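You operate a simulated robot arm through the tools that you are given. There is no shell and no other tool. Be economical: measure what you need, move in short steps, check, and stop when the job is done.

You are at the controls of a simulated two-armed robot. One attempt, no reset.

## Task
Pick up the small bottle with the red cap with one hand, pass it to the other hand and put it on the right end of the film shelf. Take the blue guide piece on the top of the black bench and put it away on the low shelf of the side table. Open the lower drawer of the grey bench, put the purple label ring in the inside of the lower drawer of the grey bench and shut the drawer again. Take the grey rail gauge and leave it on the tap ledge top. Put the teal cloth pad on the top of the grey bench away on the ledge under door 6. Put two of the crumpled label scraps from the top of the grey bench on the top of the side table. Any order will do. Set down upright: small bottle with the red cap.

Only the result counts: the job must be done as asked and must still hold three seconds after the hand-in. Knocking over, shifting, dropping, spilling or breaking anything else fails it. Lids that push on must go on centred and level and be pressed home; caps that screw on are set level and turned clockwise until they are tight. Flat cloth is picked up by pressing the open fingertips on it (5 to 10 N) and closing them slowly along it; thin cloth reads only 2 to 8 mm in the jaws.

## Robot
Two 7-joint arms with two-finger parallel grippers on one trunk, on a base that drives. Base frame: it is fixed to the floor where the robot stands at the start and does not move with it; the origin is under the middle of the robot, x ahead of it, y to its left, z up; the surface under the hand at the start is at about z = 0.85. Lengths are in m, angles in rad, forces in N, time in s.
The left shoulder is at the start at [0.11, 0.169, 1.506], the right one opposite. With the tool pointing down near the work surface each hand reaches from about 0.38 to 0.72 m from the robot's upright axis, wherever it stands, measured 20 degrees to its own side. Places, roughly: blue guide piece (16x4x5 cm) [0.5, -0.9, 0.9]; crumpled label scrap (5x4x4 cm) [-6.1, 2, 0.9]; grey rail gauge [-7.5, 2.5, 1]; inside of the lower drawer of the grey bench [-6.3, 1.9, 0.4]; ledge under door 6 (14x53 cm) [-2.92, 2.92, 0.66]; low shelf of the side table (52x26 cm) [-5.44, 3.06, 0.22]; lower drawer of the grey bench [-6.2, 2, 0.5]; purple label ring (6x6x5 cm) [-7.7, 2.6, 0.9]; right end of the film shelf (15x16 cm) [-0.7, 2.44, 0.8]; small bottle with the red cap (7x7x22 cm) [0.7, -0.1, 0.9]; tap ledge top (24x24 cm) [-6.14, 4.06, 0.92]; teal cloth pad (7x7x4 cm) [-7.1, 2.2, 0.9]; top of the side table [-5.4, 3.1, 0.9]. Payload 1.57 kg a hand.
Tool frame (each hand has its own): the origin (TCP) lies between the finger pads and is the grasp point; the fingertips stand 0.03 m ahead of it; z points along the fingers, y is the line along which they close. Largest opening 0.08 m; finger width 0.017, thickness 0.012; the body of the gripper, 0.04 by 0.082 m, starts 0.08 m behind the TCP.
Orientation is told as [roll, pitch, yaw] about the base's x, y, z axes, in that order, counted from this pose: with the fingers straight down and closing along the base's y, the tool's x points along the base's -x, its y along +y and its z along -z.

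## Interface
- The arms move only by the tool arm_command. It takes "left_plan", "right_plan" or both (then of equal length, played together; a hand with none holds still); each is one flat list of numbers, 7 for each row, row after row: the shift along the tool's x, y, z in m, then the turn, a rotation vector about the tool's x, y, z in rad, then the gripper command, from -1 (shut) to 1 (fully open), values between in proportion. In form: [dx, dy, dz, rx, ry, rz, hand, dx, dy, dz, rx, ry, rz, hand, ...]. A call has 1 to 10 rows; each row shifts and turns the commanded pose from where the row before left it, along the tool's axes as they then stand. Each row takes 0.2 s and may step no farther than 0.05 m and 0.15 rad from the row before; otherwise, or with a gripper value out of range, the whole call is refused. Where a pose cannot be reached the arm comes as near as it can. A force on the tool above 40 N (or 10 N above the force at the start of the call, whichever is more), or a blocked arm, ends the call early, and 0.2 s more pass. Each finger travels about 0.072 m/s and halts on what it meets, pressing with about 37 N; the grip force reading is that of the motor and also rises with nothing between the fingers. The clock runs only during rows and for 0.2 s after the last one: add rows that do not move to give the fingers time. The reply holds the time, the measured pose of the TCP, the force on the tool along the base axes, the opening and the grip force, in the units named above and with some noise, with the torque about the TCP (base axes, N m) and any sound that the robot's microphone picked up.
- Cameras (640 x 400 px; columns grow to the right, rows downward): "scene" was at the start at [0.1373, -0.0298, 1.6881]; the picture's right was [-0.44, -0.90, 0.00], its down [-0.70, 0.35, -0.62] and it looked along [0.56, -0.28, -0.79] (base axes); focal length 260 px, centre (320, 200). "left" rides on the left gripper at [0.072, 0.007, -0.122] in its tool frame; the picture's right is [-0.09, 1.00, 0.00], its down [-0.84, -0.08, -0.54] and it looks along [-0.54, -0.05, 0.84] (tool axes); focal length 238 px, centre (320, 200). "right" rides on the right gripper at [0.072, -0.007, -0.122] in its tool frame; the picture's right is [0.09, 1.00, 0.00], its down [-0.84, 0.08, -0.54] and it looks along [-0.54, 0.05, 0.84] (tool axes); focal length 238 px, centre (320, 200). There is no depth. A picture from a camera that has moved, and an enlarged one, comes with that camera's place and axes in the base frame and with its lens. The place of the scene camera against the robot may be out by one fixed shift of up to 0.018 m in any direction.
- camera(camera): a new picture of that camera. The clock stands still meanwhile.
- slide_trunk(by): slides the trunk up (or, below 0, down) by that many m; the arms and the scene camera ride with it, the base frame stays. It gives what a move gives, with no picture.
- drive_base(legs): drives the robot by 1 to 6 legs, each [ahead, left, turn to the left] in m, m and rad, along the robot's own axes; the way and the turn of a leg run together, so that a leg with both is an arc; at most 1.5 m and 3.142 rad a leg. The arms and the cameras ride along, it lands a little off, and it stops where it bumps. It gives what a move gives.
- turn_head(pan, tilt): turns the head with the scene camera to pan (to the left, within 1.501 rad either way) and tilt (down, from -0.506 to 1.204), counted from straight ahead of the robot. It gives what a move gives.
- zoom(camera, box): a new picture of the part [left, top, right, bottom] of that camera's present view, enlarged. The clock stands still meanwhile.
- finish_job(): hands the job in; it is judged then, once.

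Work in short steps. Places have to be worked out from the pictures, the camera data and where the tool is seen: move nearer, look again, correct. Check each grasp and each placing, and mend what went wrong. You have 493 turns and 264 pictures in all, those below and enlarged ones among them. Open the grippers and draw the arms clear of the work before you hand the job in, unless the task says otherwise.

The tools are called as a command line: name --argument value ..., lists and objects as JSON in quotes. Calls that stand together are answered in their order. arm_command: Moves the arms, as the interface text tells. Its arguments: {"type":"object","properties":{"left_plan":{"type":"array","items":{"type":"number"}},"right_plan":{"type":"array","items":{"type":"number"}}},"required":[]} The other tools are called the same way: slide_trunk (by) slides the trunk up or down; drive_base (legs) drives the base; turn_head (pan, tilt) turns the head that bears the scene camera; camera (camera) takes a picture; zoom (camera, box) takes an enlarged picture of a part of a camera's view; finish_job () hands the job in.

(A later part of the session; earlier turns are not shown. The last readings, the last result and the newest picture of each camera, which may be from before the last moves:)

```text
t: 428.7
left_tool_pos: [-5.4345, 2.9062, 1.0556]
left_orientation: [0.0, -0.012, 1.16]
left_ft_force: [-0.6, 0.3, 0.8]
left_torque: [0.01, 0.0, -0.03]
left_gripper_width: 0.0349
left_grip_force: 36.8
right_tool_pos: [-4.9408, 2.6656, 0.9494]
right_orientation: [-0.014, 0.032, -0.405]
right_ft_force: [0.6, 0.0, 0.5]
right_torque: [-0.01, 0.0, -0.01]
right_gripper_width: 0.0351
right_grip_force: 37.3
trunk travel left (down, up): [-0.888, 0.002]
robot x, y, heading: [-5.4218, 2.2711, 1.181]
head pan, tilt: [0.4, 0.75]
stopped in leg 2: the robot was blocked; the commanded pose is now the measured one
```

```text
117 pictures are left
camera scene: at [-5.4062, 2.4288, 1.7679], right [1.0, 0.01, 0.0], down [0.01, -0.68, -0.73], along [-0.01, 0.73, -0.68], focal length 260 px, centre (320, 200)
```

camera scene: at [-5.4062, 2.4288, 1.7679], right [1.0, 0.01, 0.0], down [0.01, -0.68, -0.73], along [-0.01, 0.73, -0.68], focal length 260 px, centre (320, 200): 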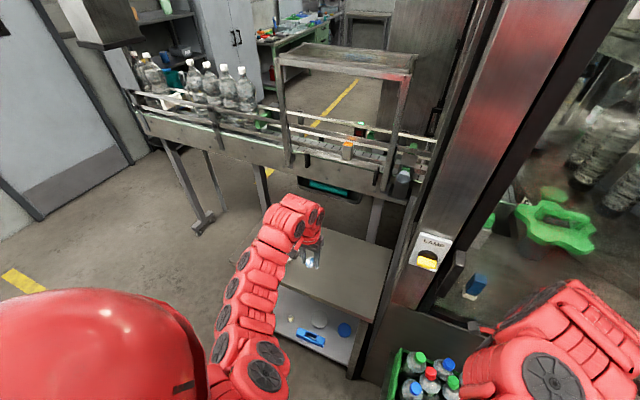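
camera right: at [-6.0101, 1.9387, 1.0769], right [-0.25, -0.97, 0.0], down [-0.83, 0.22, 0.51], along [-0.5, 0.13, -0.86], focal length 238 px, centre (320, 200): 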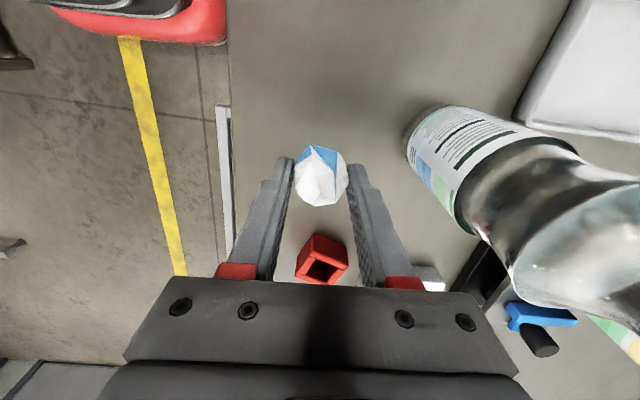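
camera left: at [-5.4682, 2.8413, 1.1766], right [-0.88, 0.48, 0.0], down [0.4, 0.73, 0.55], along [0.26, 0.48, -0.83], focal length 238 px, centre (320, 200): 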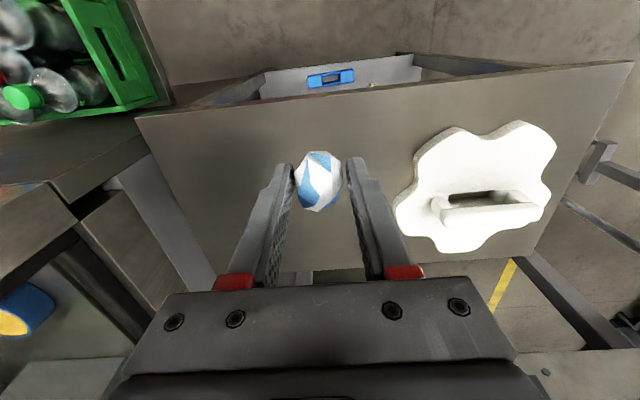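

Blocked slightly early, but scrap A is above the table's front part. Ease back 1 cm, extend the left arm 8 cm and lower.

drive_base --legs '[[-0.012, 0, 0]]'

arm_command --left_plan '[-0.04, 0, 0, 0, 0, 0, -0.8, -0.045, 0, 0, 0, 0, 0, -0.8, 0, 0, 0.04, 0, 0, 0, -0.8, 0, 0, 0.04, 0, 0, 0, -0.8, 0, 0, 0, 0, 0, 0, -0.8]'

camera --camera "left"

```text
t: 429.4
left_tool_pos: [-5.4369, 2.8978, 1.0531]
left_orientation: [0.001, -0.009, 1.161]
left_ft_force: [-0.5, 0.1, -1.1]
left_torque: [-0.01, 0.01, -0.01]
left_gripper_width: 0.0352
left_grip_force: 36.8
right_tool_pos: [-4.9452, 2.6583, 0.9482]
right_orientation: [-0.015, 0.034, -0.401]
right_ft_force: [-0.5, -0.4, -1.0]
right_torque: [-0.01, 0.04, 0.01]
right_gripper_width: 0.035
right_grip_force: 37.0
trunk travel left (down, up): [-0.888, 0.002]
robot x, y, heading: [-5.4264, 2.2602, 1.191]
head pan, tilt: [0.4, 0.75]
```

```text
t: 430.6
left_tool_pos: [-5.4037, 2.9766, 0.9743]
left_orientation: [0.002, -0.012, 1.161]
left_ft_force: [0.3, -1.2, 0.7]
left_torque: [0.0, 0.01, -0.02]
left_gripper_width: 0.0351
left_grip_force: 37.6
right_tool_pos: [-4.9441, 2.6565, 0.9493]
right_orientation: [-0.015, 0.033, -0.401]
right_ft_force: [0.7, -0.1, 0.6]
right_torque: [0.01, 0.02, 0.0]
right_gripper_width: 0.0351
right_grip_force: 36.9
trunk travel left (down, up): [-0.888, 0.002]
robot x, y, heading: [-5.4245, 2.2595, 1.189]
head pan, tilt: [0.4, 0.75]
```

```text
116 pictures are left
camera left: at [-5.4373, 2.9126, 1.0952], right [-0.88, 0.48, 0.0], down [0.4, 0.73, 0.55], along [0.26, 0.48, -0.84], focal length 238 px, centre (320, 200)
```

left: 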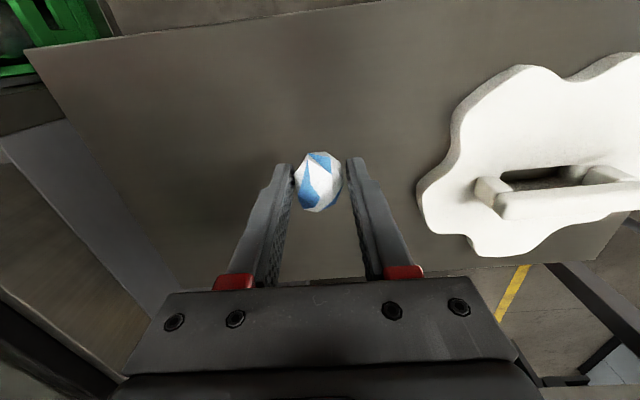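

arm_command --left_plan '[0, 0, 0.02, 0, 0, 0, -0.8, 0, 0, 0.02, 0, 0, 0, -0.8, 0, 0, 0, 0, 0, 0, -0.8]'

arm_command --left_plan '[0, 0, 0.01, 0, 0, 0, -0.8, 0, 0, 0.01, 0, 0, 0, -0.8, 0, 0, 0, 0, 0, 0, -0.8]'

camera --camera "left"

```text
t: 431.4
left_tool_pos: [-5.4038, 2.9749, 0.9467]
left_orientation: [0.001, -0.012, 1.161]
left_ft_force: [0.1, -0.2, 0.5]
left_torque: [0.01, 0.0, -0.03]
left_gripper_width: 0.0351
left_grip_force: 36.7
left hand out of reach, approached as far as the arm can: row 2
right_tool_pos: [-4.9456, 2.6566, 0.9484]
right_orientation: [-0.014, 0.034, -0.403]
right_ft_force: [0.3, 0.1, -0.3]
right_torque: [0.02, 0.01, -0.02]
right_gripper_width: 0.0351
right_grip_force: 36.9
trunk travel left (down, up): [-0.888, 0.002]
robot x, y, heading: [-5.4264, 2.2609, 1.189]
head pan, tilt: [0.4, 0.75]
```

```text
t: 432.2
left_tool_pos: [-5.4056, 2.967, 0.9286]
left_orientation: [0.001, -0.009, 1.16]
left_ft_force: [0.3, -0.2, -0.6]
left_torque: [0.01, 0.02, 0.01]
left_gripper_width: 0.0352
left_grip_force: 36.5
left hand out of reach, approached as far as the arm can: row 1
right_tool_pos: [-4.9447, 2.6559, 0.9493]
right_orientation: [-0.015, 0.035, -0.402]
right_ft_force: [-0.1, 0.6, -0.3]
right_torque: [0.02, 0.0, -0.01]
right_gripper_width: 0.035
right_grip_force: 37.0
trunk travel left (down, up): [-0.888, 0.002]
robot x, y, heading: [-5.4281, 2.2589, 1.185]
head pan, tilt: [0.4, 0.75]
```

```text
115 pictures are left
camera left: at [-5.4399, 2.9031, 1.0507], right [-0.88, 0.48, 0.0], down [0.4, 0.73, 0.55], along [0.26, 0.48, -0.83], focal length 238 px, centre (320, 200)
```

left: 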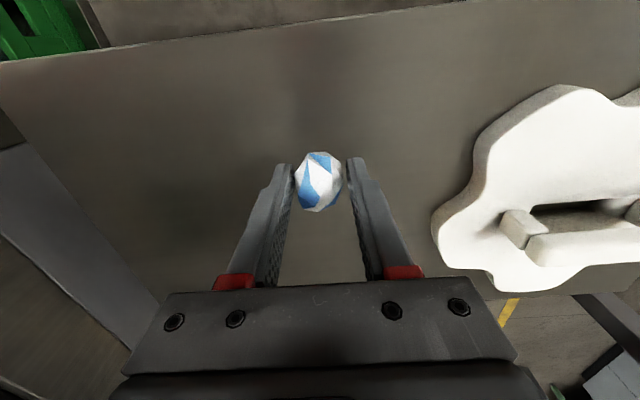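

Arm is at its reach limit; lower with the trunk in small steps.

slide_trunk --by -0.02

slide_trunk --by -0.015

camera --camera "left"

```text
t: 432.9
left_tool_pos: [-5.4062, 2.9682, 0.9101]
left_orientation: [-0.001, -0.011, 1.16]
left_ft_force: [-0.2, 0.4, 0.7]
left_torque: [0.0, 0.02, 0.01]
left_gripper_width: 0.035
left_grip_force: 36.9
right_tool_pos: [-4.9448, 2.6577, 0.9299]
right_orientation: [-0.013, 0.034, -0.4]
right_ft_force: [-1.1, 0.1, 0.1]
right_torque: [0.02, 0.0, 0.0]
right_gripper_width: 0.0352
right_grip_force: 37.2
trunk travel left (down, up): [-0.868, 0.022]
robot x, y, heading: [-5.4266, 2.2589, 1.187]
head pan, tilt: [0.4, 0.75]
```

```text
t: 433.5
left_tool_pos: [-5.4063, 2.9675, 0.8947]
left_orientation: [0.0, -0.012, 1.159]
left_ft_force: [-1.2, -3.7, 6.9]
left_torque: [-0.17, -0.01, -0.03]
left_gripper_width: 0.035
left_grip_force: 36.5
right_tool_pos: [-4.9456, 2.657, 0.914]
right_orientation: [-0.014, 0.033, -0.401]
right_ft_force: [0.1, -0.6, -0.2]
right_torque: [0.01, -0.01, -0.03]
right_gripper_width: 0.0352
right_grip_force: 37.3
trunk travel left (down, up): [-0.853, 0.037]
robot x, y, heading: [-5.425, 2.2565, 1.19]
head pan, tilt: [0.4, 0.75]
```

```text
114 pictures are left
camera left: at [-5.4405, 2.9022, 1.0163], right [-0.88, 0.48, 0.0], down [0.4, 0.73, 0.55], along [0.26, 0.48, -0.83], focal length 238 px, centre (320, 200)
```

left: 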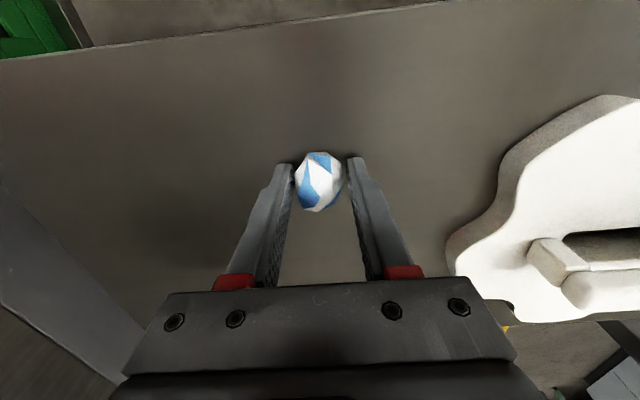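

Contact (≈7 N). Release scrap A and lift the left hand.

arm_command --left_plan '[0, 0, 0, 0, 0, 0, 0, 0, 0, 0, 0, 0, 0, 0.3, 0, 0, 0, 0, 0, 0, 0.4, 0, 0, -0.03, 0, 0, 0, 0.4, 0, 0, -0.04, 0, 0, 0, 0.4, 0, 0, -0.04, 0, 0, 0, 0.4, 0, 0, -0.04, 0, 0, 0, 0.4]'

camera --camera "left"

```text
t: 435.1
left_tool_pos: [-5.4067, 2.9652, 1.0443]
left_orientation: [0.001, -0.012, 1.16]
left_ft_force: [0.0, 0.2, 0.0]
left_torque: [0.03, -0.01, -0.02]
left_gripper_width: 0.0562
left_grip_force: 0.1
right_tool_pos: [-4.9454, 2.6568, 0.9135]
right_orientation: [-0.013, 0.033, -0.402]
right_ft_force: [0.4, 0.8, -0.2]
right_torque: [-0.02, 0.04, 0.0]
right_gripper_width: 0.0353
right_grip_force: 37.0
trunk travel left (down, up): [-0.853, 0.037]
robot x, y, heading: [-5.4271, 2.2581, 1.187]
head pan, tilt: [0.4, 0.75]
```

```text
113 pictures are left
camera left: at [-5.4411, 2.9004, 1.1658], right [-0.88, 0.48, 0.0], down [0.4, 0.73, 0.55], along [0.26, 0.48, -0.83], focal length 238 px, centre (320, 200)
```

left: 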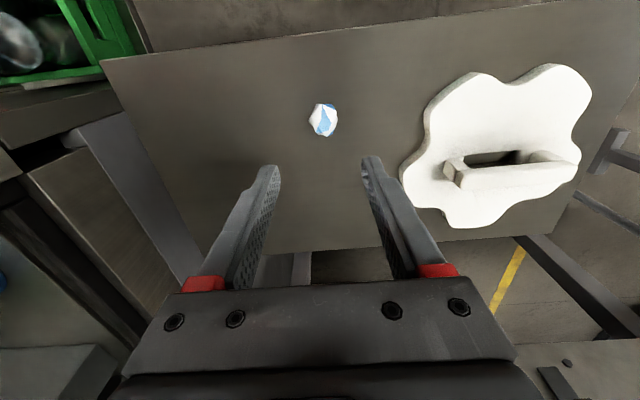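

Scrap A is on the table. Raise the trunk, ease back 3 cm, crab left 0.41 m to bring scrap B over the table's right-front area.

slide_trunk --by 0.035

drive_base --legs '[[-0.025, 0, 0.02], [0, 0.4, 0]]'

camera --camera "right"

```text
t: 435.9
left_tool_pos: [-5.4063, 2.9657, 1.0774]
left_orientation: [-0.001, -0.01, 1.159]
left_ft_force: [-0.3, -0.9, 0.0]
left_torque: [-0.05, -0.01, -0.01]
left_gripper_width: 0.056
left_grip_force: 0.1
right_tool_pos: [-4.9446, 2.6576, 0.9495]
right_orientation: [-0.014, 0.033, -0.401]
right_ft_force: [0.0, 0.6, -0.1]
right_torque: [-0.01, 0.0, -0.03]
right_gripper_width: 0.0351
right_grip_force: 36.6
trunk travel left (down, up): [-0.888, 0.002]
robot x, y, heading: [-5.4283, 2.2599, 1.187]
head pan, tilt: [0.4, 0.75]
```

```text
t: 437.9
left_tool_pos: [-5.6, 3.0062, 1.0814]
left_orientation: [0.002, -0.016, 1.175]
left_ft_force: [0.1, -0.4, 0.4]
left_torque: [0.01, 0.03, -0.01]
left_gripper_width: 0.0559
left_grip_force: 0.0
right_tool_pos: [-5.1252, 2.6991, 0.952]
right_orientation: [-0.001, 0.025, -0.412]
right_ft_force: [-0.5, 0.2, -0.3]
right_torque: [0.0, 0.0, 0.01]
right_gripper_width: 0.0351
right_grip_force: 37.3
trunk travel left (down, up): [-0.888, 0.002]
robot x, y, heading: [-5.613, 2.3004, 1.194]
head pan, tilt: [0.4, 0.75]
stopped in leg 2: the robot was blocked; the commanded pose is now the measured one
```

```text
112 pictures are left
camera right: at [-5.1908, 2.7203, 1.0761], right [0.31, 0.95, 0.0], down [0.81, -0.27, 0.52], along [0.49, -0.16, -0.85], focal length 238 px, centre (320, 200)
```

right: 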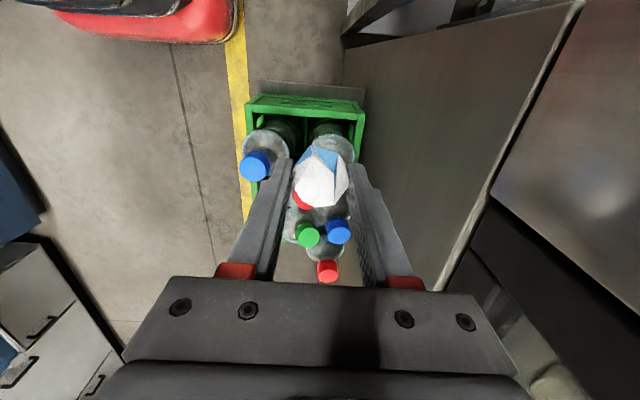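

The right wrist is close to the machine's post/LAMP box. Move right a bit, then retract the right hand before crabbing left.

drive_base --legs '[[0, -0.08, 0]]'

arm_command --right_plan '[0, -0.03, 0, 0, 0, 0, -0.8, 0, -0.03, 0, 0, 0, 0, -0.8, 0, -0.03, 0, 0, 0, 0, -0.8, 0, -0.03, 0, 0, 0, 0, -0.8]'

turn_head --pan -0.2 --tilt 0.8

camera --camera "scene"

```text
t: 438.7
left_tool_pos: [-5.5839, 3.0029, 1.0787]
left_orientation: [-0.001, -0.013, 1.172]
left_ft_force: [-0.7, 0.7, 0.0]
left_torque: [0.02, 0.0, 0.02]
left_gripper_width: 0.0559
left_grip_force: 0.0
right_tool_pos: [-5.1112, 2.6875, 0.9482]
right_orientation: [-0.016, 0.027, -0.415]
right_ft_force: [-0.5, 0.7, 0.3]
right_torque: [0.0, -0.04, 0.0]
right_gripper_width: 0.0352
right_grip_force: 37.5
trunk travel left (down, up): [-0.888, 0.002]
robot x, y, heading: [-5.5976, 2.2953, 1.2]
head pan, tilt: [0.4, 0.75]
stopped in leg 1: the robot was blocked; the commanded pose is now the measured one
```

```text
t: 439.7
left_tool_pos: [-5.584, 3.0031, 1.0792]
left_orientation: [0.0, -0.012, 1.173]
left_ft_force: [0.7, -0.8, -0.3]
left_torque: [0.0, -0.04, -0.04]
left_gripper_width: 0.0561
left_grip_force: 0.0
right_tool_pos: [-5.1242, 2.6638, 0.9493]
right_orientation: [-0.017, 0.029, -0.411]
right_ft_force: [-0.4, -0.3, 0.3]
right_torque: [-0.02, 0.01, 0.03]
right_gripper_width: 0.0352
right_grip_force: 37.0
right hand out of reach, approached as far as the arm can: row 2, 3, 4
trunk travel left (down, up): [-0.888, 0.002]
robot x, y, heading: [-5.5979, 2.3001, 1.199]
head pan, tilt: [0.4, 0.75]
```

```text
t: 440.7
left_tool_pos: [-5.584, 3.0045, 1.0786]
left_orientation: [0.001, -0.013, 1.172]
left_ft_force: [-0.3, -0.3, -0.2]
left_torque: [-0.01, 0.0, -0.01]
left_gripper_width: 0.056
left_grip_force: 0.1
right_tool_pos: [-5.123, 2.6644, 0.9481]
right_orientation: [-0.018, 0.031, -0.411]
right_ft_force: [0.4, 1.3, 0.0]
right_torque: [0.03, -0.01, 0.03]
right_gripper_width: 0.0351
right_grip_force: 36.3
trunk travel left (down, up): [-0.888, 0.002]
robot x, y, heading: [-5.6007, 2.2978, 1.198]
head pan, tilt: [-0.201, 0.799]
```

```text
111 pictures are left
camera scene: at [-5.5346, 2.4427, 1.7637], right [0.84, -0.54, 0.0], down [-0.39, -0.6, -0.7], along [0.38, 0.58, -0.72], focal length 260 px, centre (320, 200)
```

scene: 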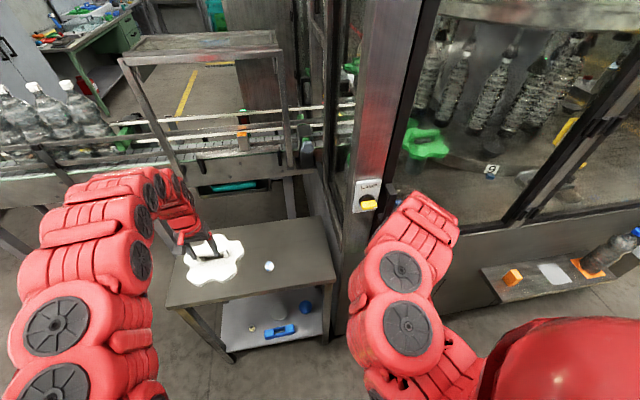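

drive_base --legs '[[-0.03, 0, 0]]'

drive_base --legs '[[0, 0.25, 0]]'

camera --camera "scene"

```text
t: 441.6
left_tool_pos: [-5.5919, 2.9819, 1.0748]
left_orientation: [0.001, -0.005, 1.17]
left_ft_force: [0.4, 0.3, -0.6]
left_torque: [-0.03, 0.03, -0.04]
left_gripper_width: 0.0559
left_grip_force: 0.0
right_tool_pos: [-5.1327, 2.642, 0.9452]
right_orientation: [-0.023, 0.03, -0.413]
right_ft_force: [0.5, -0.5, -0.5]
right_torque: [-0.05, 0.02, -0.03]
right_gripper_width: 0.035
right_grip_force: 37.1
trunk travel left (down, up): [-0.888, 0.002]
robot x, y, heading: [-5.6074, 2.267, 1.199]
head pan, tilt: [-0.201, 0.799]
```

```text
t: 443.4
left_tool_pos: [-5.825, 3.0673, 1.0793]
left_orientation: [0.003, -0.012, 1.172]
left_ft_force: [-0.2, -0.7, -0.4]
left_torque: [0.01, 0.02, -0.02]
left_gripper_width: 0.056
left_grip_force: 0.0
right_tool_pos: [-5.3665, 2.7279, 0.9483]
right_orientation: [-0.019, 0.034, -0.413]
right_ft_force: [0.3, -0.7, 0.6]
right_torque: [-0.03, 0.02, -0.04]
right_gripper_width: 0.035
right_grip_force: 37.1
trunk travel left (down, up): [-0.888, 0.002]
robot x, y, heading: [-5.8414, 2.3616, 1.197]
head pan, tilt: [-0.201, 0.799]
```

```text
110 pictures are left
camera scene: at [-5.7761, 2.5062, 1.7637], right [0.84, -0.54, 0.0], down [-0.39, -0.6, -0.7], along [0.38, 0.59, -0.72], focal length 260 px, centre (320, 200)
```

scene: 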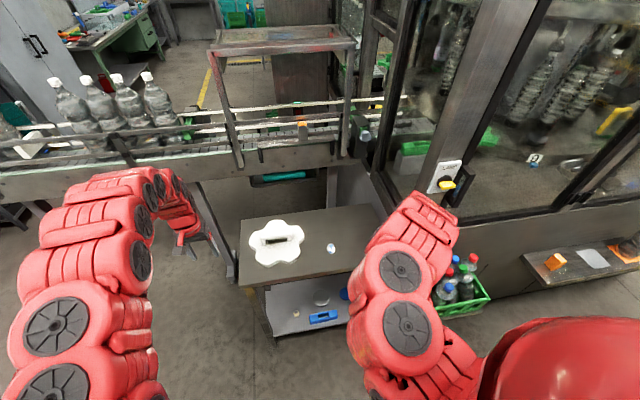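

Now the right hand is in front of the table. Drive ahead 0.1 and extend 7 cm to bring scrap B above the table.

drive_base --legs '[[0.1, 0.03, 0]]'

arm_command --right_plan '[0, 0.035, 0, 0, 0, 0, -0.8, 0, 0.035, 0, 0, 0, 0, -0.8, 0, 0, 0, 0, 0, 0, -0.8]'

camera --camera "right"

```text
t: 444.6
left_tool_pos: [-5.818, 3.1698, 1.0786]
left_orientation: [0.0, -0.012, 1.169]
left_ft_force: [0.0, 0.6, -0.3]
left_torque: [-0.01, 0.0, -0.02]
left_gripper_width: 0.0559
left_grip_force: 0.1
right_tool_pos: [-5.3572, 2.8302, 0.9489]
right_orientation: [-0.015, 0.029, -0.411]
right_ft_force: [0.3, -0.3, 0.1]
right_torque: [0.04, 0.01, 0.03]
right_gripper_width: 0.0349
right_grip_force: 36.6
trunk travel left (down, up): [-0.888, 0.002]
robot x, y, heading: [-5.8314, 2.4698, 1.192]
head pan, tilt: [-0.201, 0.799]
```

```text
t: 445.4
left_tool_pos: [-5.8189, 3.1715, 1.0777]
left_orientation: [0.0, -0.012, 1.172]
left_ft_force: [0.7, -0.6, -0.1]
left_torque: [0.0, 0.02, 0.03]
left_gripper_width: 0.056
left_grip_force: 0.0
right_tool_pos: [-5.3291, 2.8962, 0.9462]
right_orientation: [-0.018, 0.031, -0.414]
right_ft_force: [0.1, -0.3, -0.3]
right_torque: [0.0, -0.04, -0.04]
right_gripper_width: 0.035
right_grip_force: 36.1
trunk travel left (down, up): [-0.888, 0.002]
robot x, y, heading: [-5.8344, 2.4618, 1.19]
head pan, tilt: [-0.201, 0.799]
```

```text
109 pictures are left
camera right: at [-5.3943, 2.9195, 1.0704], right [0.31, 0.95, -0.01], down [0.82, -0.26, 0.52], along [0.49, -0.17, -0.86], focal length 238 px, centre (320, 200)
```

right: 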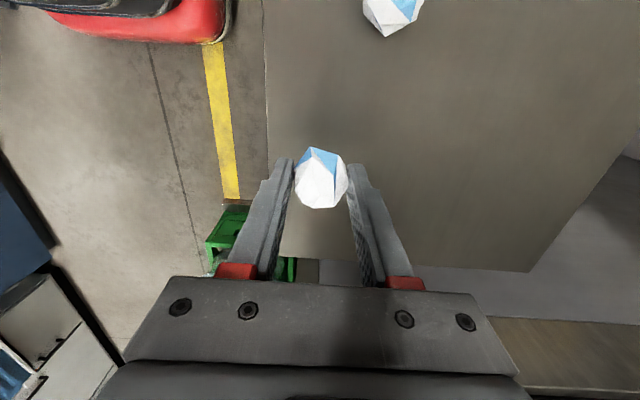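

arm_command --right_plan '[0.02, 0.015, 0, 0, 0, 0, -0.8, 0, 0, 0, 0, 0, 0, -0.8]'

slide_trunk --by -0.04

slide_trunk --by -0.01

```text
t: 445.9
left_tool_pos: [-5.8176, 3.1711, 1.0782]
left_orientation: [0.001, -0.014, 1.172]
left_ft_force: [-0.4, -1.1, -0.3]
left_torque: [-0.03, 0.0, 0.0]
left_gripper_width: 0.056
left_grip_force: 0.0
right_tool_pos: [-5.3423, 2.9162, 0.9472]
right_orientation: [-0.019, 0.032, -0.412]
right_ft_force: [-0.2, -0.2, -0.3]
right_torque: [0.02, -0.02, 0.0]
right_gripper_width: 0.0352
right_grip_force: 36.9
trunk travel left (down, up): [-0.888, 0.002]
robot x, y, heading: [-5.8361, 2.4629, 1.192]
head pan, tilt: [-0.201, 0.799]
```

```text
t: 446.8
left_tool_pos: [-5.8172, 3.1707, 1.0374]
left_orientation: [0.002, -0.012, 1.171]
left_ft_force: [-0.2, -0.4, 0.3]
left_torque: [0.0, 0.01, 0.01]
left_gripper_width: 0.0559
left_grip_force: 0.0
right_tool_pos: [-5.3408, 2.9158, 0.9077]
right_orientation: [-0.018, 0.03, -0.41]
right_ft_force: [-0.5, -0.9, 0.2]
right_torque: [0.0, 0.0, 0.01]
right_gripper_width: 0.0351
right_grip_force: 36.9
trunk travel left (down, up): [-0.848, 0.042]
robot x, y, heading: [-5.8361, 2.4609, 1.199]
head pan, tilt: [-0.201, 0.799]
```

```text
t: 447.4
left_tool_pos: [-5.8184, 3.1705, 1.0274]
left_orientation: [0.0, -0.012, 1.17]
left_ft_force: [-0.6, 0.7, -0.4]
left_torque: [-0.01, 0.01, -0.02]
left_gripper_width: 0.0559
left_grip_force: 0.1
right_tool_pos: [-5.3422, 2.9152, 0.8966]
right_orientation: [-0.019, 0.028, -0.41]
right_ft_force: [-0.4, 0.2, 0.3]
right_torque: [-0.02, -0.04, 0.01]
right_gripper_width: 0.0353
right_grip_force: 37.1
trunk travel left (down, up): [-0.838, 0.052]
robot x, y, heading: [-5.8359, 2.4596, 1.197]
head pan, tilt: [-0.201, 0.799]
```

slide_trunk --by -0.008

arm_command --right_plan '[0, 0, 0, 0, 0, 0, 0, 0, 0, 0, 0, 0, 0, 0.3, 0, 0, 0, 0, 0, 0, 0.4, 0, 0, -0.02, 0, 0, 0, 0.4, 0, 0, -0.03, 0, 0, 0, 0.4]'

slide_trunk --by 0.058

camera --camera "right"

```text
t: 447.9
left_tool_pos: [-5.8186, 3.1696, 1.0218]
left_orientation: [0.001, -0.014, 1.172]
left_ft_force: [0.2, -0.4, 0.9]
left_torque: [-0.05, 0.0, -0.03]
left_gripper_width: 0.0562
left_grip_force: 0.1
right_tool_pos: [-5.3423, 2.9158, 0.8915]
right_orientation: [-0.015, 0.029, -0.411]
right_ft_force: [-0.5, -2.2, 26.9]
right_torque: [-0.21, 0.29, 0.01]
right_gripper_width: 0.035
right_grip_force: 37.0
trunk travel left (down, up): [-0.83, 0.06]
robot x, y, heading: [-5.8285, 2.4629, 1.198]
head pan, tilt: [-0.201, 0.799]
```

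```text
t: 449.1
left_tool_pos: [-5.8195, 3.1694, 1.0214]
left_orientation: [0.001, -0.013, 1.173]
left_ft_force: [0.4, -0.4, 0.9]
left_torque: [0.02, 0.01, 0.02]
left_gripper_width: 0.056
left_grip_force: 0.1
right_tool_pos: [-5.3401, 2.9152, 0.9402]
right_orientation: [-0.013, 0.028, -0.414]
right_ft_force: [0.1, -0.4, -0.1]
right_torque: [0.0, -0.01, 0.0]
right_gripper_width: 0.0559
right_grip_force: 0.1
trunk travel left (down, up): [-0.83, 0.06]
robot x, y, heading: [-5.8354, 2.4636, 1.193]
head pan, tilt: [-0.201, 0.799]
```

```text
t: 450.1
left_tool_pos: [-5.8176, 3.1705, 1.0783]
left_orientation: [-0.001, -0.012, 1.17]
left_ft_force: [-0.9, -0.6, -0.6]
left_torque: [-0.01, -0.01, 0.01]
left_gripper_width: 0.0561
left_grip_force: 0.0
right_tool_pos: [-5.3395, 2.9175, 0.9962]
right_orientation: [-0.017, 0.029, -0.412]
right_ft_force: [0.6, 0.1, -1.2]
right_torque: [-0.01, 0.0, -0.01]
right_gripper_width: 0.0558
right_grip_force: 0.0
trunk travel left (down, up): [-0.888, 0.002]
robot x, y, heading: [-5.8295, 2.4626, 1.198]
head pan, tilt: [-0.201, 0.799]
```

```text
108 pictures are left
camera right: at [-5.4034, 2.9398, 1.1208], right [0.31, 0.95, -0.01], down [0.82, -0.26, 0.52], along [0.49, -0.17, -0.86], focal length 238 px, centre (320, 200)
```

right: 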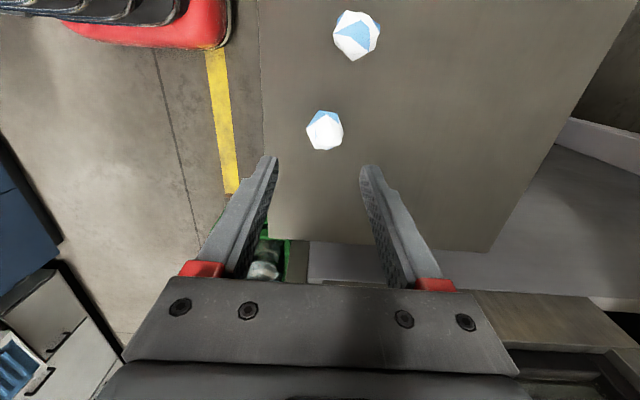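

Both scraps lie on the side table top. Next, move west and look at the tap ledge.

drive_base --legs '[[-0.09, 0, 0], [0, 0.82, 0]]'

turn_head --pan 0 --tilt 0.5

camera --camera "scene"

```text
t: 455.2
left_tool_pos: [-6.6055, 3.3917, 1.0776]
left_orientation: [0.002, -0.011, 1.158]
left_ft_force: [0.1, 0.1, 0.6]
left_torque: [0.04, -0.01, -0.03]
left_gripper_width: 0.0559
left_grip_force: 0.1
right_tool_pos: [-6.1321, 3.1331, 0.9964]
right_orientation: [-0.017, 0.029, -0.426]
right_ft_force: [0.7, 0.0, -0.3]
right_torque: [0.03, 0.0, 0.0]
right_gripper_width: 0.0562
right_grip_force: 0.1
trunk travel left (down, up): [-0.888, 0.002]
robot x, y, heading: [-6.6291, 2.6844, 1.189]
head pan, tilt: [-0.201, 0.799]
```

```text
t: 456.0
left_tool_pos: [-6.6073, 3.3923, 1.0772]
left_orientation: [0.001, -0.011, 1.16]
left_ft_force: [0.0, -0.1, 0.6]
left_torque: [-0.02, 0.01, -0.02]
left_gripper_width: 0.0558
left_grip_force: 0.1
right_tool_pos: [-6.1325, 3.1325, 0.9972]
right_orientation: [-0.017, 0.028, -0.425]
right_ft_force: [0.5, 0.2, 0.0]
right_torque: [-0.01, -0.03, 0.04]
right_gripper_width: 0.056
right_grip_force: 0.1
trunk travel left (down, up): [-0.888, 0.002]
robot x, y, heading: [-6.6317, 2.6845, 1.183]
head pan, tilt: [0.0, 0.499]
```

```text
107 pictures are left
camera scene: at [-6.5756, 2.8477, 1.7896], right [0.93, -0.38, 0.0], down [-0.18, -0.44, -0.88], along [0.33, 0.81, -0.48], focal length 260 px, centre (320, 200)
```

scene: 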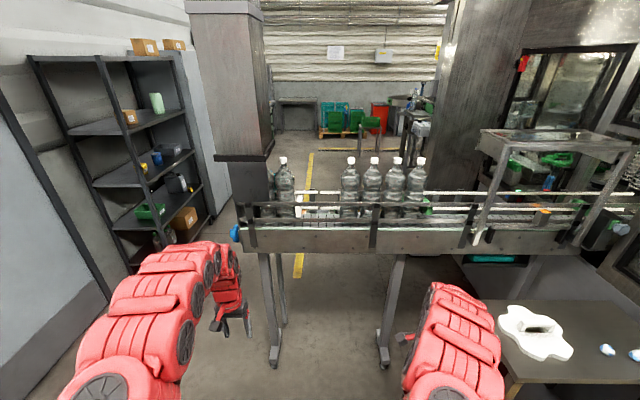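

zoom --camera "scene" --box '[210, 140, 470, 280]'

```text
2.46 times, centred on (340, 210) of scene
camera zoom: at [-6.5756, 2.8477, 1.7896], right [0.93, -0.38, 0.0], down [-0.18, -0.44, -0.88], along [0.33, 0.81, -0.48], focal length 639 px, centre (271, 175)
```

zoom: 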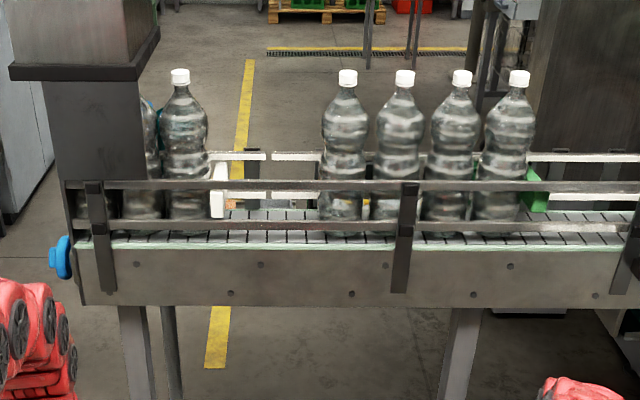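

I need a closer look at the place (−6.14, 4.06). Drive ahead 0.35 m and use the head and left-wrist cameras.

drive_base --legs '[[0.35, 0, 0]]'

turn_head --pan 0 --tilt 0.75

camera --camera "scene"

camera --camera "left"

```text
t: 458.2
left_tool_pos: [-6.481, 3.7094, 1.0797]
left_orientation: [0.0, -0.013, 1.162]
left_ft_force: [-0.4, 0.2, -0.1]
left_torque: [0.06, -0.01, 0.02]
left_gripper_width: 0.0558
left_grip_force: 0.1
right_tool_pos: [-6.0052, 3.4519, 0.9963]
right_orientation: [-0.016, 0.031, -0.422]
right_ft_force: [1.1, -0.6, 0.3]
right_torque: [0.04, -0.01, -0.02]
right_gripper_width: 0.056
right_grip_force: 0.0
trunk travel left (down, up): [-0.888, 0.002]
robot x, y, heading: [-6.5043, 3.0033, 1.188]
head pan, tilt: [0.0, 0.499]
```

```text
t: 459.0
left_tool_pos: [-6.4813, 3.7111, 1.0783]
left_orientation: [0.002, -0.011, 1.163]
left_ft_force: [0.8, 0.4, 0.1]
left_torque: [-0.01, 0.03, -0.01]
left_gripper_width: 0.0561
left_grip_force: 0.2
right_tool_pos: [-6.0045, 3.4533, 0.9973]
right_orientation: [-0.018, 0.031, -0.42]
right_ft_force: [0.3, 0.3, 0.1]
right_torque: [-0.02, 0.0, 0.0]
right_gripper_width: 0.0561
right_grip_force: 0.1
trunk travel left (down, up): [-0.888, 0.002]
robot x, y, heading: [-6.5011, 3.0038, 1.186]
head pan, tilt: [0.0, 0.75]
```

```text
105 pictures are left
camera scene: at [-6.4496, 3.1598, 1.7677], right [0.93, -0.37, 0.0], down [-0.25, -0.63, -0.73], along [0.27, 0.68, -0.68], focal length 260 px, centre (320, 200)
```

scene: 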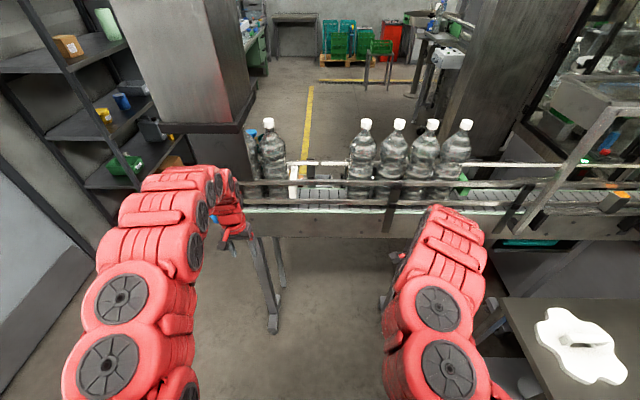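

```text
104 pictures are left
camera left: at [-6.5147, 3.6467, 1.1991], right [-0.88, 0.48, 0.0], down [0.4, 0.73, 0.55], along [0.26, 0.48, -0.83], focal length 238 px, centre (320, 200)
```

left: 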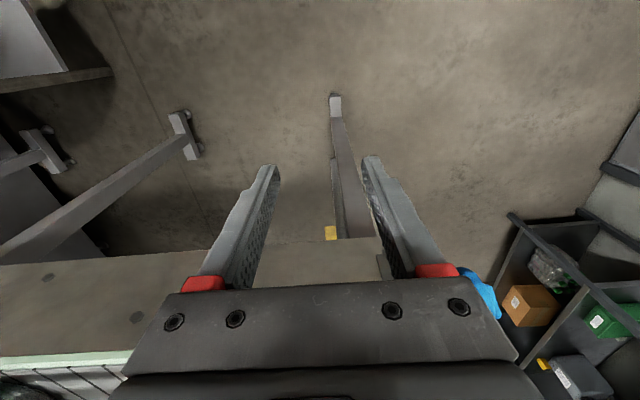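

zoom --camera "scene" --box '[220, 100, 420, 260]'

```text
2.50 times, centred on (320, 180) of scene
camera zoom: at [-6.4496, 3.1598, 1.7677], right [0.93, -0.37, 0.0], down [-0.25, -0.63, -0.73], along [0.27, 0.68, -0.68], focal length 649 px, centre (320, 250)
```

zoom: 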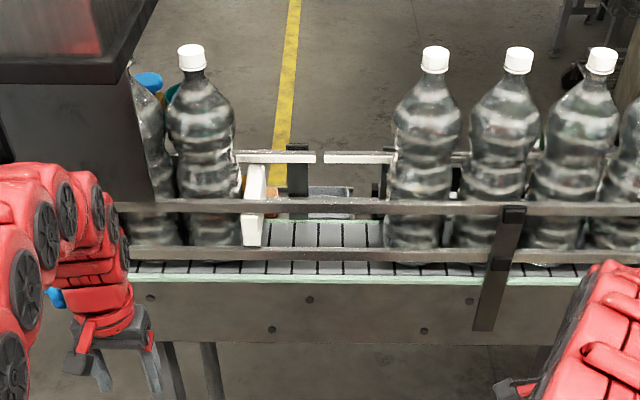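

The given point lies behind the conveyor (whose belt is ≈1.06 high), so the tap ledge is reachable from its far side. First pick the gauge and pad: turn around to face the grey bench.

drive_base --legs '[[0, 0, 1.57], [0, 0, 1.59]]'

camera --camera "scene"

zoom --camera "scene" --box '[360, 120, 640, 300]'

```text
t: 467.2
left_tool_pos: [-6.4694, 2.2962, 1.0791]
left_orientation: [0.001, -0.012, -1.906]
left_ft_force: [-0.3, -0.8, 0.1]
left_torque: [-0.01, 0.02, 0.0]
left_gripper_width: 0.0561
left_grip_force: 0.1
right_tool_pos: [-6.9629, 2.5201, 0.995]
right_orientation: [-0.016, 0.029, 2.791]
right_ft_force: [-0.1, -0.3, 0.7]
right_torque: [-0.02, -0.01, -0.01]
right_gripper_width: 0.056
right_grip_force: 0.1
trunk travel left (down, up): [-0.888, 0.002]
robot x, y, heading: [-6.5005, 3.0049, -1.881]
head pan, tilt: [0.0, 0.75]
```

```text
102 pictures are left
camera scene: at [-6.5612, 2.8519, 1.7677], right [-0.95, 0.31, 0.0], down [0.21, 0.65, -0.73], along [-0.22, -0.7, -0.68], focal length 260 px, centre (320, 200)
```

scene: 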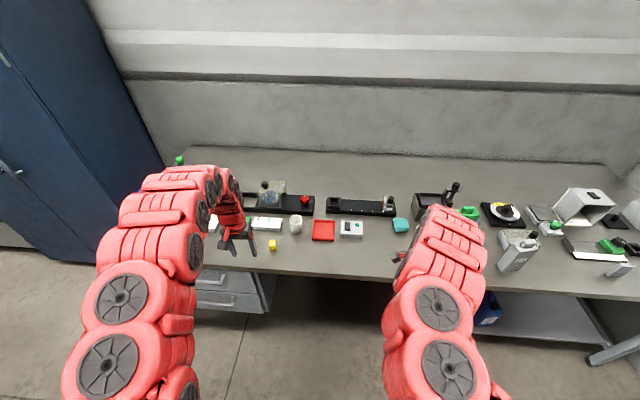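

```text
2.22 times, centred on (500, 210) of scene
camera zoom: at [-6.5612, 2.8519, 1.7677], right [-0.95, 0.31, 0.0], down [0.21, 0.65, -0.73], along [-0.22, -0.7, -0.68], focal length 577 px, centre (-80, 178)
```

zoom: 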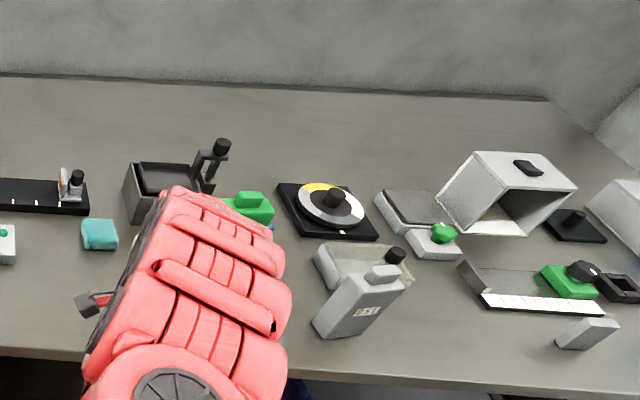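

The gauge is the grey upright block with a label. Move right so the right wrist camera can view it from above.

drive_base --legs '[[0, 0, -0.05], [-0.03, -0.44, 0]]'

camera --camera "right"

camera --camera "scene"

```text
t: 470.3
left_tool_pos: [-6.8926, 2.4745, 1.0777]
left_orientation: [0.0, -0.012, -1.955]
left_ft_force: [-0.7, -0.3, 0.2]
left_torque: [0.0, 0.02, 0.02]
left_gripper_width: 0.0559
left_grip_force: 0.0
right_tool_pos: [-7.3761, 2.72, 0.9967]
right_orientation: [-0.017, 0.029, 2.746]
right_ft_force: [0.3, 0.2, 0.7]
right_torque: [-0.01, 0.01, -0.03]
right_gripper_width: 0.0559
right_grip_force: 0.0
trunk travel left (down, up): [-0.888, 0.002]
robot x, y, heading: [-6.8937, 3.1844, -1.932]
head pan, tilt: [0.0, 0.75]
```

```text
100 pictures are left
camera right: at [-7.3108, 2.6974, 1.1212], right [-0.3, -0.95, -0.01], down [-0.82, 0.25, 0.52], along [-0.49, 0.17, -0.86], focal length 238 px, centre (320, 200)
```

right: 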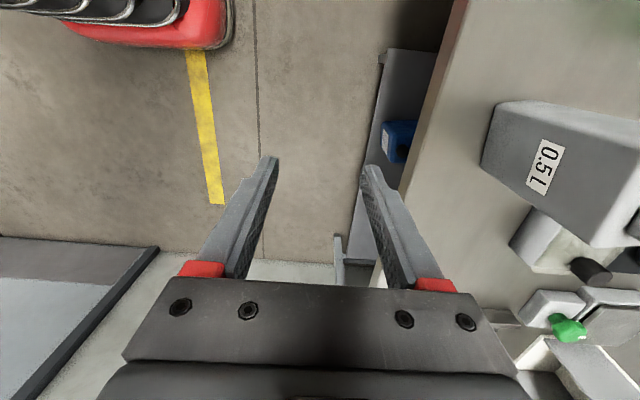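

```text
99 pictures are left
camera scene: at [-6.9583, 3.0324, 1.7677], right [-0.94, 0.35, 0.0], down [0.24, 0.64, -0.73], along [-0.26, -0.68, -0.68], focal length 260 px, centre (320, 200)
```

scene: 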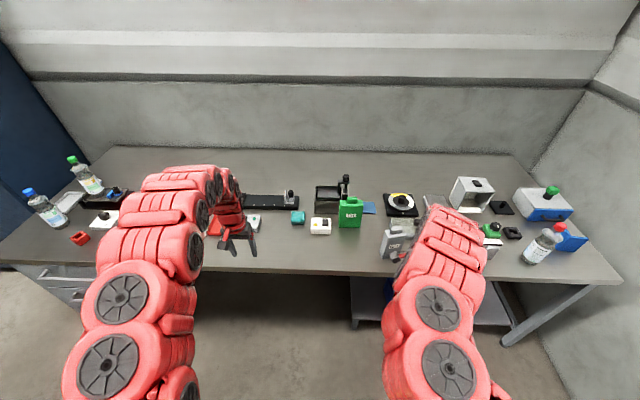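

zoom --camera "scene" --box '[300, 160, 540, 290]'

zoom --camera "right" --box '[440, 60, 640, 300]'

```text
2.67 times, centred on (420, 225) of scene
camera zoom: at [-6.9583, 3.0324, 1.7677], right [-0.94, 0.35, 0.0], down [0.24, 0.64, -0.73], along [-0.26, -0.68, -0.68], focal length 693 px, centre (53, 133)
```

zoom: 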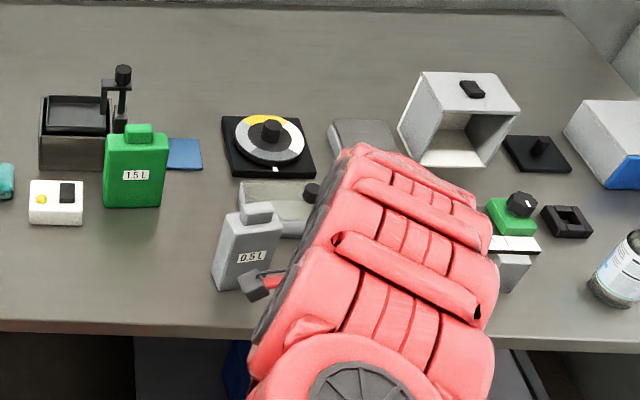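

```text
1.67 times, centred on (540, 180) of right
camera zoom: at [-7.3108, 2.6974, 1.1212], right [-0.3, -0.95, -0.01], down [-0.82, 0.25, 0.52], along [-0.49, 0.17, -0.86], focal length 397 px, centre (-47, 233)
```

zoom: 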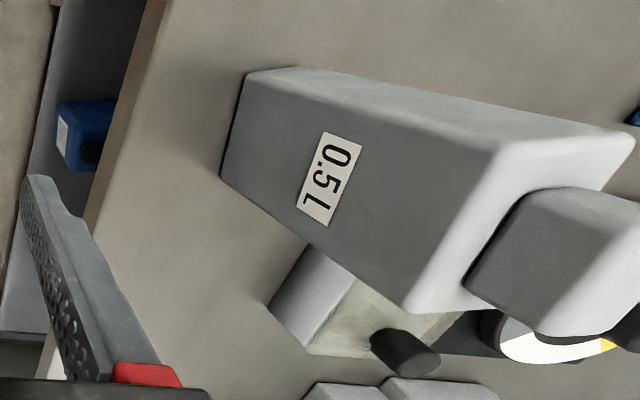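

Confirmed: the gauges are labelled 0.5 L (grey) and 1.5 L (green). The grey one: body 7.2×4×14 cm, centre ≈(−7.447, 2.523), top z≈0.99, knob to ≈1.03. Raise the right hand, open fully and turn it to match the block's face.

arm_command --right_plan '[0, 0.03, -0.04, 0, 0, -0.1, 1, 0, 0.03, -0.045, 0, 0, -0.1, 1, 0, 0.02, -0.045, 0, 0, 0, 1, 0, 0, 0, 0, 0, 0, 1]'

camera --camera "right"

```text
refused: row 2 steps farther than a row can; nothing moved
```

```text
96 pictures are left
camera right: at [-7.3108, 2.6974, 1.1212], right [-0.3, -0.95, -0.01], down [-0.82, 0.25, 0.52], along [-0.49, 0.17, -0.86], focal length 238 px, centre (320, 200)
```

right: 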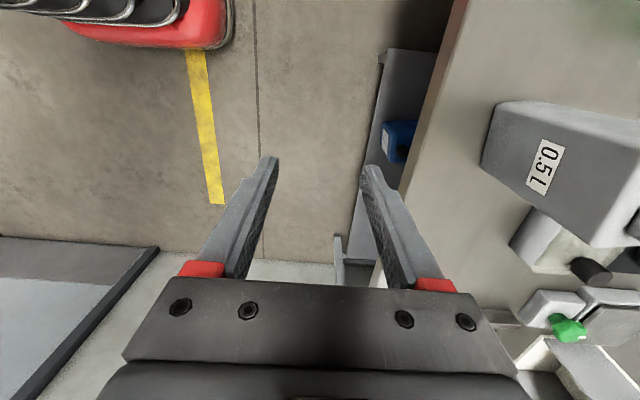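

arm_command --right_plan '[0, 0.025, -0.038, 0, 0, -0.1, 1, 0, 0.025, -0.038, 0, 0, -0.1, 1, 0, 0.025, -0.038, 0, 0, 0, 1, 0, 0, -0.03, 0, 0, 0, 1]'

drive_base --legs '[[0.0, -0.05, 0]]'

camera --camera "right"

```text
t: 471.3
left_tool_pos: [-6.8926, 2.4744, 1.0785]
left_orientation: [0.0, -0.011, -1.953]
left_ft_force: [0.7, -0.7, -0.4]
left_torque: [0.04, 0.02, 0.02]
left_gripper_width: 0.0561
left_grip_force: 0.2
right_tool_pos: [-7.4019, 2.6489, 1.1383]
right_orientation: [-0.011, 0.033, 2.947]
right_ft_force: [0.0, 0.5, -0.1]
right_torque: [0.04, 0.01, 0.02]
right_gripper_width: 0.0797
right_grip_force: 0.0
trunk travel left (down, up): [-0.888, 0.002]
robot x, y, heading: [-6.8911, 3.1819, -1.934]
head pan, tilt: [0.0, 0.75]
```

```text
t: 472.2
left_tool_pos: [-6.9321, 2.4892, 1.0765]
left_orientation: [-0.007, -0.012, -1.949]
left_ft_force: [0.9, -0.2, -0.6]
left_torque: [0.04, 0.06, -0.01]
left_gripper_width: 0.0558
left_grip_force: 0.1
right_tool_pos: [-7.4412, 2.6611, 1.1403]
right_orientation: [-0.011, 0.028, 2.949]
right_ft_force: [-0.2, 0.1, 0.2]
right_torque: [0.04, 0.08, 0.0]
right_gripper_width: 0.0799
right_grip_force: 0.0
trunk travel left (down, up): [-0.888, 0.002]
robot x, y, heading: [-6.9357, 3.1995, -1.93]
head pan, tilt: [0.0, 0.75]
```

```text
95 pictures are left
camera right: at [-7.373, 2.6528, 1.264], right [-0.1, -0.99, -0.01], down [-0.85, 0.08, 0.52], along [-0.51, 0.06, -0.86], focal length 238 px, centre (320, 200)
```

right: 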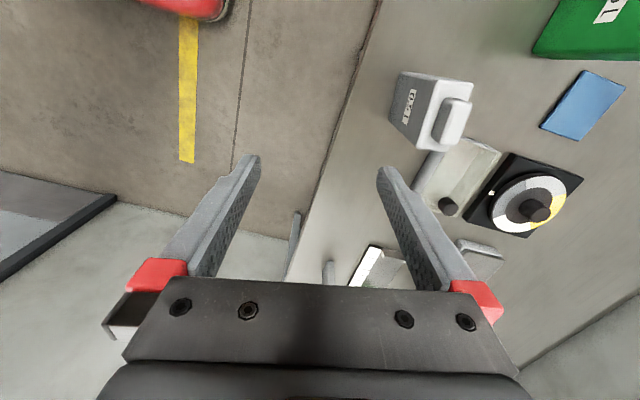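

The hand is aligned with the block. Drive 0.128 ahead and 0.045 left to bring it above.

drive_base --legs '[[0.128, 0.046, 0]]'

camera --camera "right"

```text
t: 473.5
left_tool_pos: [-6.937, 2.355, 1.0796]
left_orientation: [0.002, -0.014, -1.947]
left_ft_force: [-0.4, 0.3, -0.6]
left_torque: [-0.03, -0.01, 0.02]
left_gripper_width: 0.0561
left_grip_force: 0.1
right_tool_pos: [-7.4452, 2.5266, 1.1399]
right_orientation: [-0.009, 0.034, 2.95]
right_ft_force: [0.6, 0.5, -0.2]
right_torque: [-0.04, -0.02, 0.01]
right_gripper_width: 0.0803
right_grip_force: 0.0
trunk travel left (down, up): [-0.888, 0.002]
robot x, y, heading: [-6.936, 3.0616, -1.92]
head pan, tilt: [0.0, 0.75]
```

```text
94 pictures are left
camera right: at [-7.3785, 2.5189, 1.2637], right [-0.1, -1.0, -0.01], down [-0.85, 0.08, 0.51], along [-0.51, 0.06, -0.86], focal length 238 px, centre (320, 200)
```

right: 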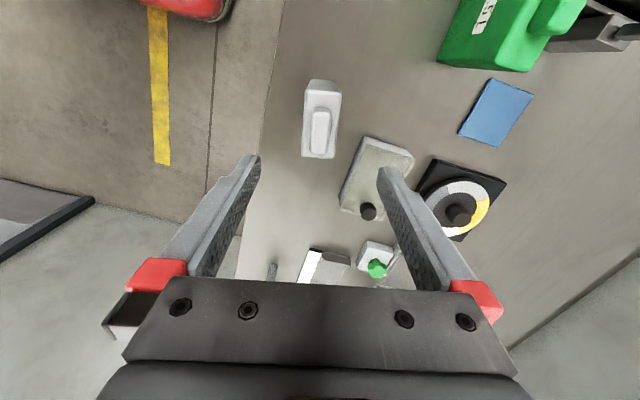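

Aligned. Lower the right arm 0.17 m around the block's upper body.

arm_command --right_plan '[0.008, 0, 0.04, 0, 0, 0, 1, 0, 0, 0.04, 0, 0, 0, 1, 0, 0, 0.04, 0, 0, 0, 1, 0, 0, 0.03, 0, 0, 0, 1, 0, 0, 0, 0, 0, 0, 1]'

camera --camera "right"

```text
t: 474.7
left_tool_pos: [-6.9355, 2.3536, 1.0786]
left_orientation: [-0.002, -0.012, -1.947]
left_ft_force: [0.2, 0.2, 0.8]
left_torque: [-0.02, -0.05, 0.0]
left_gripper_width: 0.056
left_grip_force: 0.2
right_tool_pos: [-7.4327, 2.5244, 0.9906]
right_orientation: [-0.011, 0.033, 2.953]
right_ft_force: [-0.6, -0.1, 0.4]
right_torque: [-0.06, -0.01, 0.02]
right_gripper_width: 0.0798
right_grip_force: 0.0
trunk travel left (down, up): [-0.888, 0.002]
robot x, y, heading: [-6.9365, 3.0674, -1.92]
head pan, tilt: [0.0, 0.75]
```

```text
93 pictures are left
camera right: at [-7.3651, 2.5157, 1.1152], right [-0.1, -1.0, -0.01], down [-0.85, 0.08, 0.51], along [-0.51, 0.06, -0.86], focal length 238 px, centre (320, 200)
```

right: 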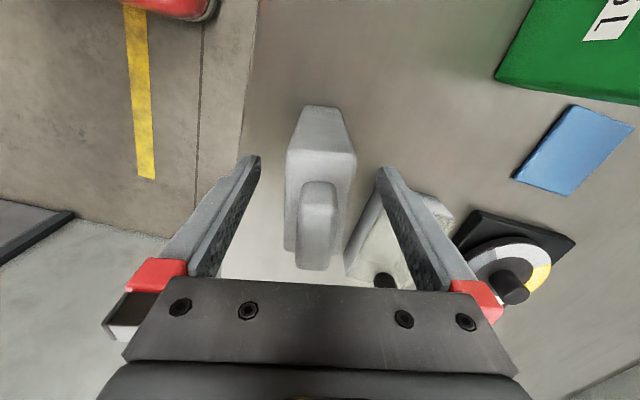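

Lower 1.8 cm more and close.

arm_command --right_plan '[0.006, 0, 0.018, 0, 0, 0, 1, 0, 0, 0, 0, 0, 0, 0.4, 0, 0, 0, 0, 0, 0, -0.2, 0, 0, 0, 0, 0, 0, -1, 0, 0, 0, 0, 0, 0, -1, 0, 0, 0, 0, 0, 0, -1]'

camera --camera "right"

```text
t: 476.1
left_tool_pos: [-6.9347, 2.3546, 1.0793]
left_orientation: [0.002, -0.011, -1.947]
left_ft_force: [0.6, 0.1, -0.5]
left_torque: [0.03, -0.04, -0.02]
left_gripper_width: 0.056
left_grip_force: 0.0
right_tool_pos: [-7.4283, 2.5231, 0.9801]
right_orientation: [-0.01, 0.031, 2.953]
right_ft_force: [0.9, -1.3, 2.4]
right_torque: [-0.22, 0.11, 0.05]
right_gripper_width: 0.0395
right_grip_force: 37.3
right hand out of reach, approached as far as the arm can: row 1
trunk travel left (down, up): [-0.888, 0.002]
robot x, y, heading: [-6.9333, 3.0592, -1.928]
head pan, tilt: [0.0, 0.75]
```

```text
92 pictures are left
camera right: at [-7.3624, 2.5156, 1.1058], right [-0.1, -1.0, -0.01], down [-0.85, 0.08, 0.51], along [-0.51, 0.06, -0.86], focal length 238 px, centre (320, 200)
```

right: 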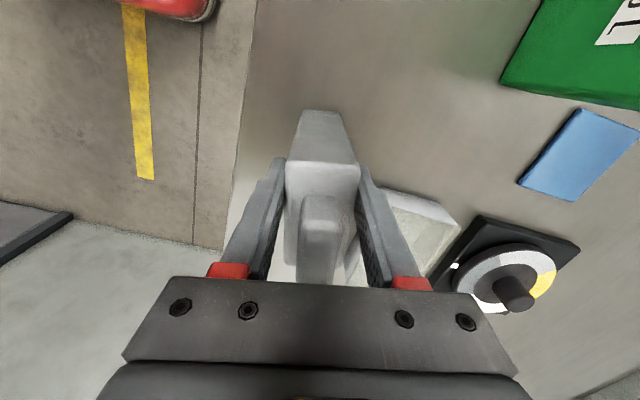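

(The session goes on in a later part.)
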